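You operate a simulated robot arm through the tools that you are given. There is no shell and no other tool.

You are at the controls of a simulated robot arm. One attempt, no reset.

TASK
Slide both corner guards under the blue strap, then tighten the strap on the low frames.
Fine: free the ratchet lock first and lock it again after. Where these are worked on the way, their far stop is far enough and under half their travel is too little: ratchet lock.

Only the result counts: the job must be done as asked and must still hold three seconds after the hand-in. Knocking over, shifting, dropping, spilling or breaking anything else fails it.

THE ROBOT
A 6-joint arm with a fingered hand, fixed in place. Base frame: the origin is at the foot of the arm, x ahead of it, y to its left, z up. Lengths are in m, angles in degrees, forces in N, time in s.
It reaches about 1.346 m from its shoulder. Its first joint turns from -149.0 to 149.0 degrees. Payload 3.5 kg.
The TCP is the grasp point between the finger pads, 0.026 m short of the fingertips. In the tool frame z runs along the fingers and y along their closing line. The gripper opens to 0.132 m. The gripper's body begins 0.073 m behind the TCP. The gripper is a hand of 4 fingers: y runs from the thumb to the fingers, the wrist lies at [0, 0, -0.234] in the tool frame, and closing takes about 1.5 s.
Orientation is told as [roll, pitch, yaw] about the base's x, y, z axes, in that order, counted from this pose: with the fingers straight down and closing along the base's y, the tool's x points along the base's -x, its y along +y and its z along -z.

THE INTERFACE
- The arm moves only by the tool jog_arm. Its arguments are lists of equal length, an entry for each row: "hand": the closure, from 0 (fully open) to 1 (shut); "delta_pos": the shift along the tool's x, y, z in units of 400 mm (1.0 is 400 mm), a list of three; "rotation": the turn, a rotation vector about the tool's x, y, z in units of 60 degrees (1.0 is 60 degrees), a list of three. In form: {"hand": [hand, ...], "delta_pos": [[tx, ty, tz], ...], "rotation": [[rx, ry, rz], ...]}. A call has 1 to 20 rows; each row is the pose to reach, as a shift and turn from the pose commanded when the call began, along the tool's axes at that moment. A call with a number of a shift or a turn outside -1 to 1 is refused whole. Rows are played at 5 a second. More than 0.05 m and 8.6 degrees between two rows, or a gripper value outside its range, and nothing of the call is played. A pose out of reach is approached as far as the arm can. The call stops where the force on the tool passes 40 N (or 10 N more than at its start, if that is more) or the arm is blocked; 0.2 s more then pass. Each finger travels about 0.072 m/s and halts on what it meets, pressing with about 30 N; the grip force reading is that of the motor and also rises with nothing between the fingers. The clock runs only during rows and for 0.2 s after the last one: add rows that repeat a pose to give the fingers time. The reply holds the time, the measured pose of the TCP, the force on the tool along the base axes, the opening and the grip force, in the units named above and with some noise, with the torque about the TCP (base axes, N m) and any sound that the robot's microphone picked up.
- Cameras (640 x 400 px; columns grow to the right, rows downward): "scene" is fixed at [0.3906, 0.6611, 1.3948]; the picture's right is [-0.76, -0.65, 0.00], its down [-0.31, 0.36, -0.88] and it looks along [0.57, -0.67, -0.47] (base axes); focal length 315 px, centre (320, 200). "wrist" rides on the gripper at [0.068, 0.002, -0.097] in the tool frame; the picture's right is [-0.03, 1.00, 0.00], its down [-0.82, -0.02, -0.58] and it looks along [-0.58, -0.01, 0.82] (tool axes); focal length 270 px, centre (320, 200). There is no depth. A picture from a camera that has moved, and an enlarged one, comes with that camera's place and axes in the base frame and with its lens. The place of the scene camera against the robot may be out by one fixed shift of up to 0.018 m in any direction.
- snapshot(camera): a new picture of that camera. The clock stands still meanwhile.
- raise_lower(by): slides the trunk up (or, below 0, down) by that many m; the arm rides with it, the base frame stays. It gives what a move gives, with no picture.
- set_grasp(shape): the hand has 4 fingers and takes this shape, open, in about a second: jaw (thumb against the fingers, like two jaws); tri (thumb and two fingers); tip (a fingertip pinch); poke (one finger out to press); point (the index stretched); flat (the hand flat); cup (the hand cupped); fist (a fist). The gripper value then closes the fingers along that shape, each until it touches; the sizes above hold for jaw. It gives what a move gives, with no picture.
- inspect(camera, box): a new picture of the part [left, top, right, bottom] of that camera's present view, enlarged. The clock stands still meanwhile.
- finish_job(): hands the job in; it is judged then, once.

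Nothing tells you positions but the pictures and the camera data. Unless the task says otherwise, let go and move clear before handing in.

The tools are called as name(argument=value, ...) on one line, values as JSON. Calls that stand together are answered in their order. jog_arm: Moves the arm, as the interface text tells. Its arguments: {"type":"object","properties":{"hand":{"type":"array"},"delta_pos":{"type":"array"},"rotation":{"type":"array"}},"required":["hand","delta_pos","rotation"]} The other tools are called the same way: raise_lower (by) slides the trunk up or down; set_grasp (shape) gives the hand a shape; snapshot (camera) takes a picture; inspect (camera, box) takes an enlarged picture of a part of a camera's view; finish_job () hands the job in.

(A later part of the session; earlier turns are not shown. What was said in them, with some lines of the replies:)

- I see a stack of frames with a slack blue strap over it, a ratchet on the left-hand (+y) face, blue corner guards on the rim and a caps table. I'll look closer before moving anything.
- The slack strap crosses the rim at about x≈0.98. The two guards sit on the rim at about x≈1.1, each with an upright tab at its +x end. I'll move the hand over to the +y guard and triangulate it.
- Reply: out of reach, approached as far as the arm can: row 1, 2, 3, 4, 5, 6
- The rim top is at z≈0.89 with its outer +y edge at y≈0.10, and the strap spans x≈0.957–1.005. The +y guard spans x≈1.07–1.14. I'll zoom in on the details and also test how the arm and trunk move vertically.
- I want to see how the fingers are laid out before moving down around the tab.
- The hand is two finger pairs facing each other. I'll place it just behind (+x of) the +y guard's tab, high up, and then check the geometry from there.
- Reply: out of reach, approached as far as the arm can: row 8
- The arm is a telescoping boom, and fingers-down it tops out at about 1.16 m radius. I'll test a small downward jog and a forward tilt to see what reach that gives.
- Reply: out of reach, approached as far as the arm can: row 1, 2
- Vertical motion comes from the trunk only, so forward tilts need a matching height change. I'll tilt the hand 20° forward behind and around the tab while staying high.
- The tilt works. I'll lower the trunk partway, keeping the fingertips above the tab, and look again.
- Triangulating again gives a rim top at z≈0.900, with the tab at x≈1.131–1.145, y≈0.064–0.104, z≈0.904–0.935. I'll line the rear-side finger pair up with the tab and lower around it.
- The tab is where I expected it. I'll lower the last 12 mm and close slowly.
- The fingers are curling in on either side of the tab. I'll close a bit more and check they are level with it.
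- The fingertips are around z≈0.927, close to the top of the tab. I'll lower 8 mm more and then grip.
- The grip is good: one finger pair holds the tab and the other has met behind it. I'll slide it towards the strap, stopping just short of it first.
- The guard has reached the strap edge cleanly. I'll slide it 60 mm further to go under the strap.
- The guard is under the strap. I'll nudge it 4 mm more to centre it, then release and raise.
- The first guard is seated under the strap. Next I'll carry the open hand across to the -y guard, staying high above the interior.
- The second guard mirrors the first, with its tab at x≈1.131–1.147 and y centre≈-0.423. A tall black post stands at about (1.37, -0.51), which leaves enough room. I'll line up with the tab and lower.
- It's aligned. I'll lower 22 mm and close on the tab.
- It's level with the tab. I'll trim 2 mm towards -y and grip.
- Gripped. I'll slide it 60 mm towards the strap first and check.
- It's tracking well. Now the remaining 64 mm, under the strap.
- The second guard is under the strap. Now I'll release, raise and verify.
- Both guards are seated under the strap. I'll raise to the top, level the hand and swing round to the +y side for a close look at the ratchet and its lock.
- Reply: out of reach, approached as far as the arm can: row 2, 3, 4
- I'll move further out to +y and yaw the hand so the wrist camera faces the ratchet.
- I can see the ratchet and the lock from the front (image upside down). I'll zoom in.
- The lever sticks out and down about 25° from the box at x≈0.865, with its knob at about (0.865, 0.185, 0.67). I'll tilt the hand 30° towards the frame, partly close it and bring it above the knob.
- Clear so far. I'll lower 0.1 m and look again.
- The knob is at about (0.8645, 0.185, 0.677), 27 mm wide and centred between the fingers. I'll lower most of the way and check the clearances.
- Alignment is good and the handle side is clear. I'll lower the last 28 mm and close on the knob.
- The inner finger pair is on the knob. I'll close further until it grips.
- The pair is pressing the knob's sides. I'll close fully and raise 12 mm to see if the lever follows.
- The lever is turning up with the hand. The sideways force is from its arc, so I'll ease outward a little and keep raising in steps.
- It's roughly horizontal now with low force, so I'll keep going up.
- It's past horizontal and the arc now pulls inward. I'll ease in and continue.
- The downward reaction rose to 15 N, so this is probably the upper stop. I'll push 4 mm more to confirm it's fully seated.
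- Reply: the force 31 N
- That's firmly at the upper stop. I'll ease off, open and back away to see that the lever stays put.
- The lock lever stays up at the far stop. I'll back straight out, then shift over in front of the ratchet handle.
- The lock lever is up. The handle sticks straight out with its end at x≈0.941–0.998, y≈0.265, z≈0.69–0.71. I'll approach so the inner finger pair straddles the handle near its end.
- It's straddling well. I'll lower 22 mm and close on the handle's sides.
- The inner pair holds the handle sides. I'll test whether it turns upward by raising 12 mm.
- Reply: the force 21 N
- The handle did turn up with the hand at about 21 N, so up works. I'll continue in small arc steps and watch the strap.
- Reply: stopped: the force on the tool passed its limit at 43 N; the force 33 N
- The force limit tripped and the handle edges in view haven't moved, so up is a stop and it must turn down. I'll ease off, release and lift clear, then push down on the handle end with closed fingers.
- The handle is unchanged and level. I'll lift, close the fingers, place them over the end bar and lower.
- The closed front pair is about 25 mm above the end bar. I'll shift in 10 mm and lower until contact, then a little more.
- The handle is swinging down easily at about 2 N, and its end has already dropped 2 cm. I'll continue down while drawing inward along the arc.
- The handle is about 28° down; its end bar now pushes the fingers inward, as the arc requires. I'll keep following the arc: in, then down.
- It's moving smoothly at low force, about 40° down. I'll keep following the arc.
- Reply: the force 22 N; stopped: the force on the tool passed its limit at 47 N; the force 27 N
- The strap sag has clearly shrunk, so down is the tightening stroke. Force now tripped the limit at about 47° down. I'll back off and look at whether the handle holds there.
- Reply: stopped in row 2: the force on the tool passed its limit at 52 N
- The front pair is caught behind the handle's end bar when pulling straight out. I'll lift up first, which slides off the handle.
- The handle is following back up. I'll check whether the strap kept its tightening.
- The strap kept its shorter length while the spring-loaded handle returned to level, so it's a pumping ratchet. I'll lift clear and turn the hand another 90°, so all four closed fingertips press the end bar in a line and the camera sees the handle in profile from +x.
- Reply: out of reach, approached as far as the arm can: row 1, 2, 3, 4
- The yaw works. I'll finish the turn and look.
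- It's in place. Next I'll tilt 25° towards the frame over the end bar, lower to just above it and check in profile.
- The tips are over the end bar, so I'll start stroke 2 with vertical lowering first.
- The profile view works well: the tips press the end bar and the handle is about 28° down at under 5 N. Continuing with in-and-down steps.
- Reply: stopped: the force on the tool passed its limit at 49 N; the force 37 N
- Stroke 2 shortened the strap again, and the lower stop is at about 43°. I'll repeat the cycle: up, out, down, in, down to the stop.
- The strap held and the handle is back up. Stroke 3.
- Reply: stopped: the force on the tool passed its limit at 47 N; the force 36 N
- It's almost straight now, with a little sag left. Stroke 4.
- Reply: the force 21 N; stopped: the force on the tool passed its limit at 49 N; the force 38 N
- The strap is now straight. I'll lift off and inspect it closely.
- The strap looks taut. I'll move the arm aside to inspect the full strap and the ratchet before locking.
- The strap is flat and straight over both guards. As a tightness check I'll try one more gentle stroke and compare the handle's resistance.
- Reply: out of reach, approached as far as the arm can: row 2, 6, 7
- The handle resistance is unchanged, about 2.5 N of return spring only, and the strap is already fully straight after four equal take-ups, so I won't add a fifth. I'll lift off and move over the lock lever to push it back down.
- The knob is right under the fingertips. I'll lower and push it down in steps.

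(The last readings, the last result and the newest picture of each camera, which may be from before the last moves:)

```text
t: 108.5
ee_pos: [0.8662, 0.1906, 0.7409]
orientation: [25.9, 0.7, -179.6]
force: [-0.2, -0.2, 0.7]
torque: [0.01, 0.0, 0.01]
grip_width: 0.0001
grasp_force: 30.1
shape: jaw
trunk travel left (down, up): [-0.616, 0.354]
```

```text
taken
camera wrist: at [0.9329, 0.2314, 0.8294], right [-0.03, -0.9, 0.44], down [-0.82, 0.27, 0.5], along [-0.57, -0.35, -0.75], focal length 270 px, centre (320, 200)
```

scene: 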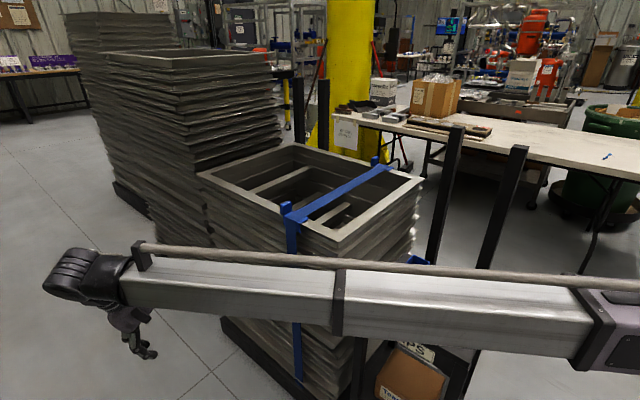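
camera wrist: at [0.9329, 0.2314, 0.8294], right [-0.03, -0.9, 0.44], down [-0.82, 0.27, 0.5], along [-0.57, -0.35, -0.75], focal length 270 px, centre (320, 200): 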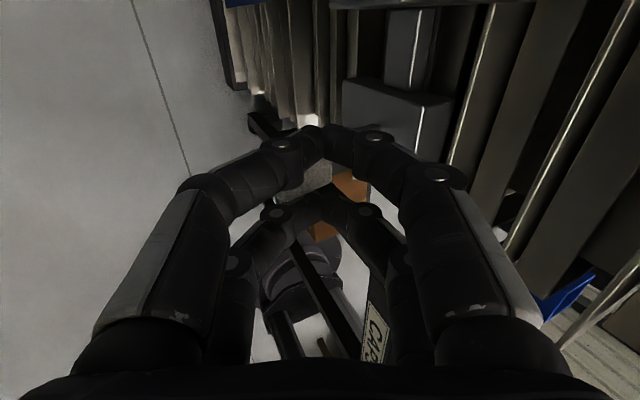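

Continuing down on the knob.

raise_lower(by=-0.02)

raise_lower(by=-0.012)

snapshot(camera="wrist")

inspect(camera="scene", box=[240, 230, 360, 330])

```text
t: 109.2
ee_pos: [0.8665, 0.191, 0.7214]
orientation: [26.0, 0.7, -179.7]
force: [-1.2, 0.7, 0.1]
torque: [-0.01, -0.02, 0.04]
grip_width: 0.0002
grasp_force: 29.8
shape: jaw
trunk travel left (down, up): [-0.596, 0.374]
```

```text
t: 109.8
ee_pos: [0.8666, 0.1904, 0.7093]
orientation: [26.0, 0.6, -179.7]
force: [-0.3, 0.2, 0.9]
torque: [-0.02, -0.02, -0.01]
grip_width: 0.0
grasp_force: 30.2
shape: jaw
trunk travel left (down, up): [-0.584, 0.386]
```

```text
taken
camera wrist: at [0.9329, 0.2315, 0.7973], right [-0.03, -0.9, 0.44], down [-0.82, 0.27, 0.5], along [-0.57, -0.35, -0.75], focal length 270 px, centre (320, 200)
```

wrist: 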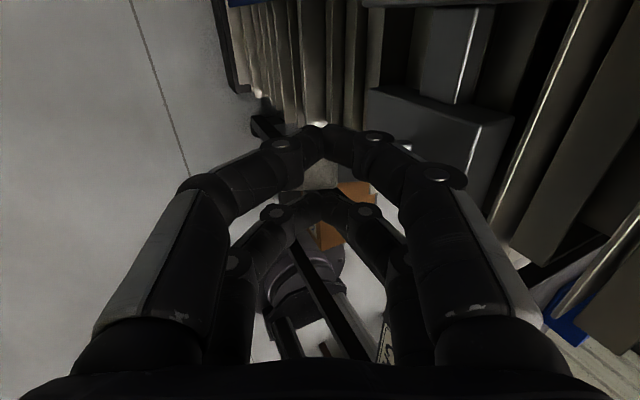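

```text
4.00 times, centred on (300, 280) of scene
camera zoom: at [0.3906, 0.6611, 1.3948], right [-0.76, -0.65, 0.0], down [-0.31, 0.36, -0.88], along [0.57, -0.67, -0.47], focal length 1259 px, centre (400, -120)
```

zoom: 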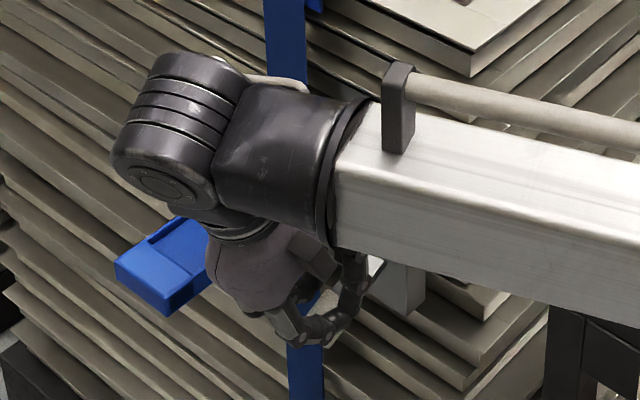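

The force is suspiciously low. I'll check whether the knob is slipping between the two finger pairs.

inspect(camera="wrist", box=[220, 90, 440, 260])

```text
2.35 times, centred on (330, 175) of wrist
camera zoom: at [0.9329, 0.2315, 0.7973], right [-0.03, -0.9, 0.44], down [-0.82, 0.27, 0.5], along [-0.57, -0.35, -0.75], focal length 636 px, centre (296, 259)
```

zoom: 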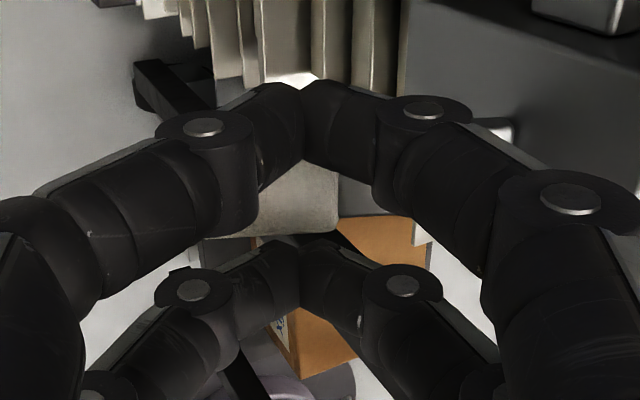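

The knob looks to be down already (top at z≈0.68), but it sits near the gap between the finger pairs. I'll lift slightly, shift 20 mm so one pair is directly over it, and press to the stop.

raise_lower(by=0.03)

jog_arm(hand=[1.0, 1.0], delta_pos=[[-0.05, 0, 0], [-0.05, 0, 0]], rotation=[[0, 0, 0], [0, 0, 0]])

inspect(camera="wrist", box=[200, 60, 440, 240])

```text
t: 110.5
ee_pos: [0.8658, 0.1893, 0.739]
orientation: [25.9, 0.7, -179.7]
force: [-0.1, 0.4, -0.6]
torque: [0.0, -0.03, 0.0]
grip_width: 0.0
grasp_force: 29.8
shape: jaw
trunk travel left (down, up): [-0.614, 0.356]
```

```text
t: 111.1
ee_pos: [0.8461, 0.1886, 0.7387]
orientation: [25.9, 0.8, -179.7]
force: [0.0, -0.3, 0.1]
torque: [0.0, 0.0, 0.02]
grip_width: 0.0
grasp_force: 30.0
shape: jaw
trunk travel left (down, up): [-0.614, 0.356]
```

```text
2.22 times, centred on (320, 150) of wrist
camera zoom: at [0.9125, 0.2307, 0.8274], right [-0.03, -0.9, 0.44], down [-0.82, 0.27, 0.5], along [-0.57, -0.35, -0.75], focal length 601 px, centre (320, 311)
```

zoom: 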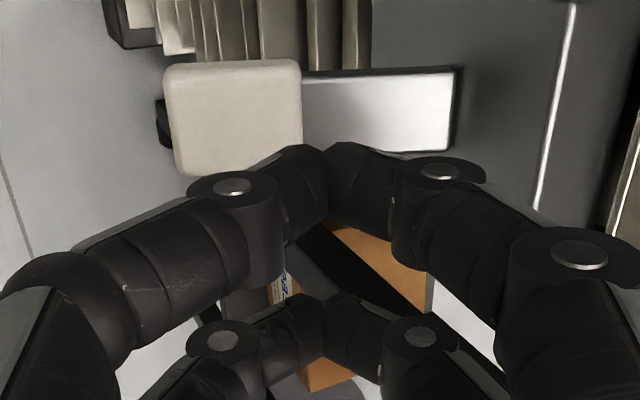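

The lever is down again: it slopes about -25° from the box face, as it did at the start. I'll press on it directly to confirm it sits at the lower stop.

raise_lower(by=-0.034)

raise_lower(by=-0.006)

raise_lower(by=-0.005)

inspect(camera="wrist", box=[200, 60, 440, 240])

```text
t: 111.9
ee_pos: [0.8455, 0.1889, 0.7064]
orientation: [25.9, 0.8, -179.6]
force: [2.7, 5.0, 14.8]
torque: [-0.09, -0.29, 0.11]
grip_width: 0.0
grasp_force: 29.6
shape: jaw
trunk travel left (down, up): [-0.58, 0.39]
```

```text
t: 112.3
ee_pos: [0.8442, 0.19, 0.7041]
orientation: [26.1, 1.0, -179.5]
force: [-1.8, 6.8, 28.3]
torque: [-0.25, -0.38, 0.04]
grip_width: 0.0001
grasp_force: 30.5
shape: jaw
trunk travel left (down, up): [-0.577, 0.393]
stopped: the force on the tool passed its limit at 46 N (the readings are from after the stop); the commanded pose is now the measured one
```

```text
t: 112.6
ee_pos: [0.8456, 0.1903, 0.7033]
orientation: [26.3, 1.1, -179.4]
force: [-2.5, 7.7, 31.0]
torque: [-0.27, -0.41, 0.05]
grip_width: 0.0
grasp_force: 29.9
shape: jaw
trunk travel left (down, up): [-0.576, 0.394]
stopped: the force on the tool passed its limit at 44 N (the readings are from after the stop); the commanded pose is now the measured one
```

```text
2.22 times, centred on (320, 150) of wrist
camera zoom: at [0.9116, 0.2327, 0.7929], right [-0.03, -0.9, 0.44], down [-0.83, 0.27, 0.49], along [-0.56, -0.35, -0.75], focal length 601 px, centre (320, 311)
```

zoom: 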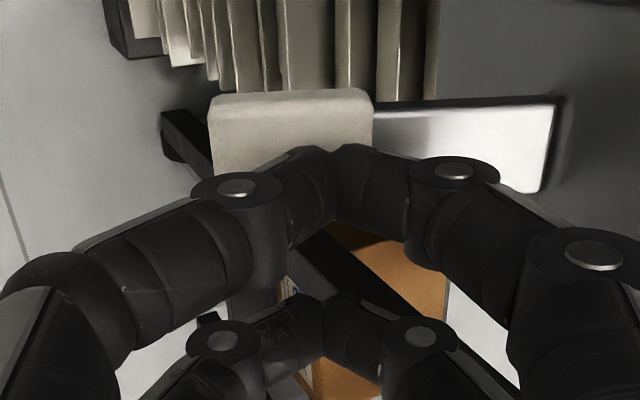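

Firm stop: the lock is fully down. I'll lift straight up and back away to verify everything.

raise_lower(by=0.13)

jog_arm(hand=[1.0, 1.0, 0.8, 0.6, 0.4, 0.2, 0.0], delta_pos=[[0, -0.1, -0.0493], [0, -0.2, -0.0986], [0, -0.3, -0.148], [0, -0.4, -0.197], [0, -0.5, -0.2466], [0, -0.6, -0.296], [0, -0.7, -0.345]], rotation=[[0, 0, 0], [0, 0, 0], [0, 0, 0], [0, 0, 0], [0, 0, 0], [0, 0, 0], [0, 0, 0]])

snapshot(camera="scene")

snapshot(camera="wrist")

```text
t: 114.2
ee_pos: [0.8476, 0.1904, 0.8309]
orientation: [26.2, 0.9, -179.6]
force: [-0.7, -0.3, -0.4]
torque: [-0.02, 0.01, 0.01]
grip_width: 0.0002
grasp_force: 30.4
shape: jaw
trunk travel left (down, up): [-0.706, 0.264]
```

```text
t: 115.8
ee_pos: [0.8444, 0.5036, 0.8315]
orientation: [26.1, 0.9, -179.6]
force: [-0.7, -0.2, 0.5]
torque: [-0.01, 0.0, -0.01]
grip_width: 0.13
grasp_force: 0.0
shape: jaw
trunk travel left (down, up): [-0.706, 0.264]
```

```text
taken
```

scene: 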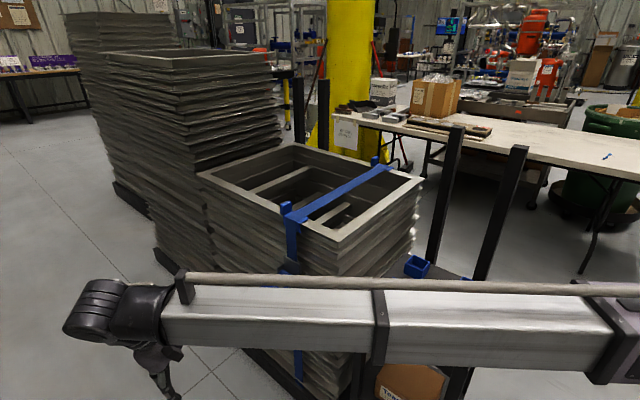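

```text
taken
camera wrist: at [0.9106, 0.5447, 0.92], right [-0.03, -0.9, 0.44], down [-0.83, 0.27, 0.5], along [-0.56, -0.35, -0.75], focal length 270 px, centre (320, 200)
```

wrist: 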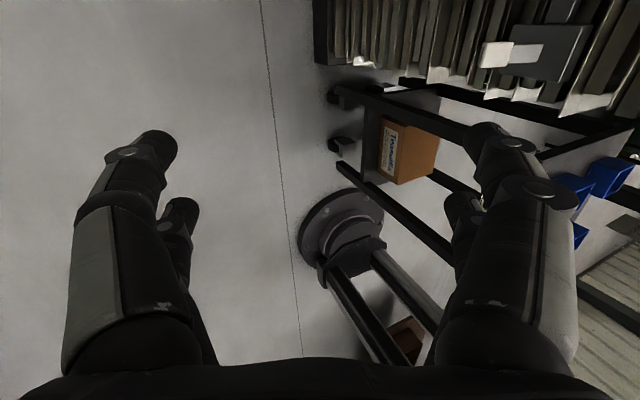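

I'll raise to the top so the scene camera has a clear view of the ratchet, the lock and both guards.

raise_lower(by=0.26)

snapshot(camera="scene")

inspect(camera="scene", box=[220, 240, 350, 321])

inspect(camera="scene", box=[230, 180, 350, 255])

inspect(camera="scene", box=[340, 135, 420, 190])

```text
t: 118.5
ee_pos: [0.8445, 0.5034, 1.0915]
orientation: [26.1, 0.9, -179.5]
force: [-0.2, -0.5, 0.7]
torque: [0.01, 0.01, 0.0]
grip_width: 0.132
grasp_force: 0.1
shape: jaw
trunk travel left (down, up): [-0.966, 0.004]
```

```text
taken
```

scene: 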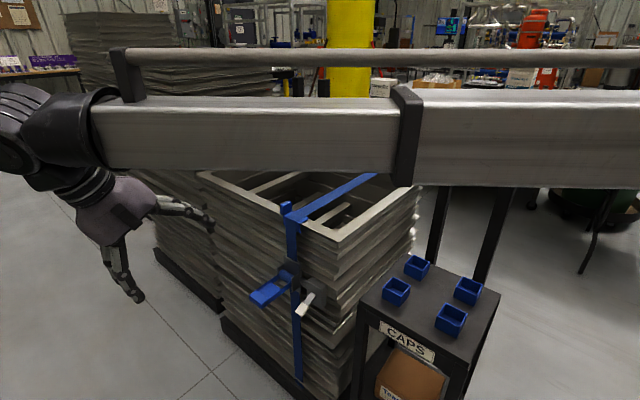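

```text
4.92 times, centred on (285, 280) of scene
camera zoom: at [0.3906, 0.6611, 1.3948], right [-0.76, -0.65, 0.0], down [-0.31, 0.36, -0.88], along [0.57, -0.67, -0.47], focal length 1550 px, centre (492, -196)
```

zoom: 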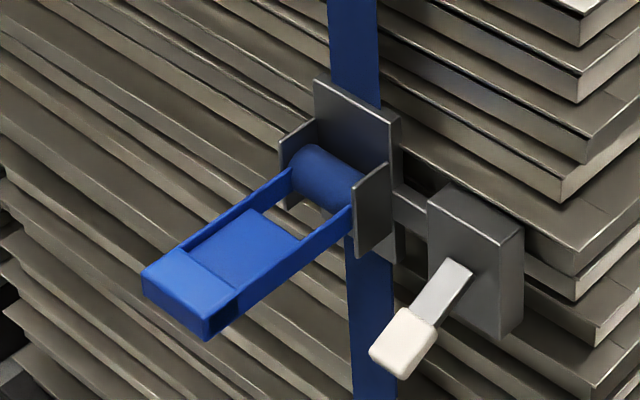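

```text
5.33 times, centred on (290, 218) of scene
camera zoom: at [0.3906, 0.6611, 1.3948], right [-0.76, -0.65, 0.0], down [-0.31, 0.36, -0.88], along [0.57, -0.67, -0.47], focal length 1679 px, centre (480, 107)
```

zoom: 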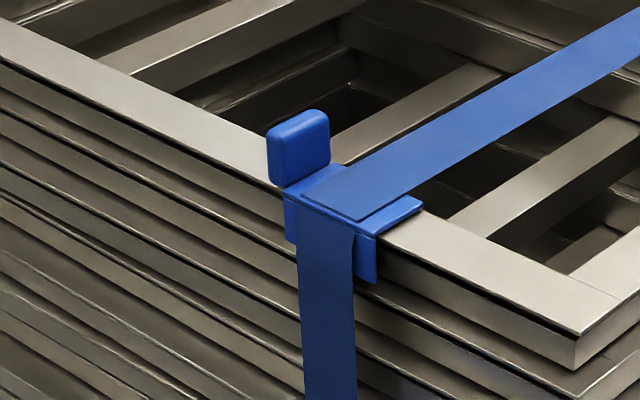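

```text
7.27 times, centred on (380, 162) of scene
camera zoom: at [0.3906, 0.6611, 1.3948], right [-0.76, -0.65, 0.0], down [-0.31, 0.36, -0.88], along [0.57, -0.67, -0.47], focal length 2289 px, centre (-116, 473)
```

zoom: 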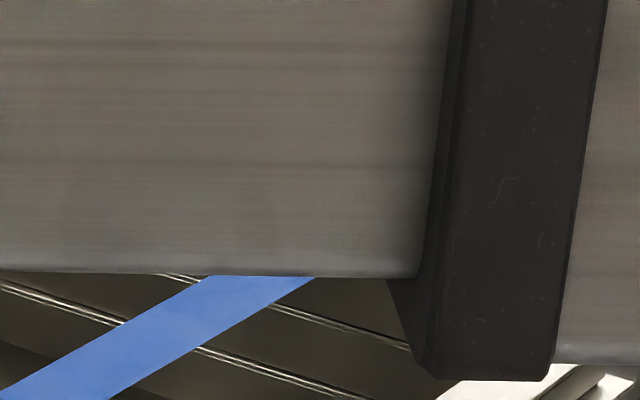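

The lock lever is back exactly as it was at the start, the ratchet handle is at rest, and the strap is flat and straight over both guards. Nothing else has moved and the hand is open and clear, so I'm handing in.

finish_job()

```text
The job is handed in.
```

Both corner guards are under the blue strap, the strap is tight on the low frames, and the ratchet lock is locked again. I have handed the job in; the result has not come back yet.

- **Guards:** I gripped each guard by its tab and slid it about 124 mm along the rim until it sat roughly centred under the strap.
- **Ratchet lock:** I moved the lever up to its far stop before cranking. Afterwards I pushed it back down to its lower stop and pressed it there with about 30 N to confirm.
- **Strap:** It took four full strokes of the handle, each down to its stop, and the strap came out straight and flat over both guards. A partial fifth stroke met only the handle's return spring, the same as before, so I backed off without adding it. I judged tightness by how straight the strap looked, because the handle gave no feel of tension.

In the last views the caps stand, the caps and the other stacks showed no change. At hand-in the arm hid the -y guard; I last saw it after the fourth stroke, before relocking. The hand was open and clear of everything.
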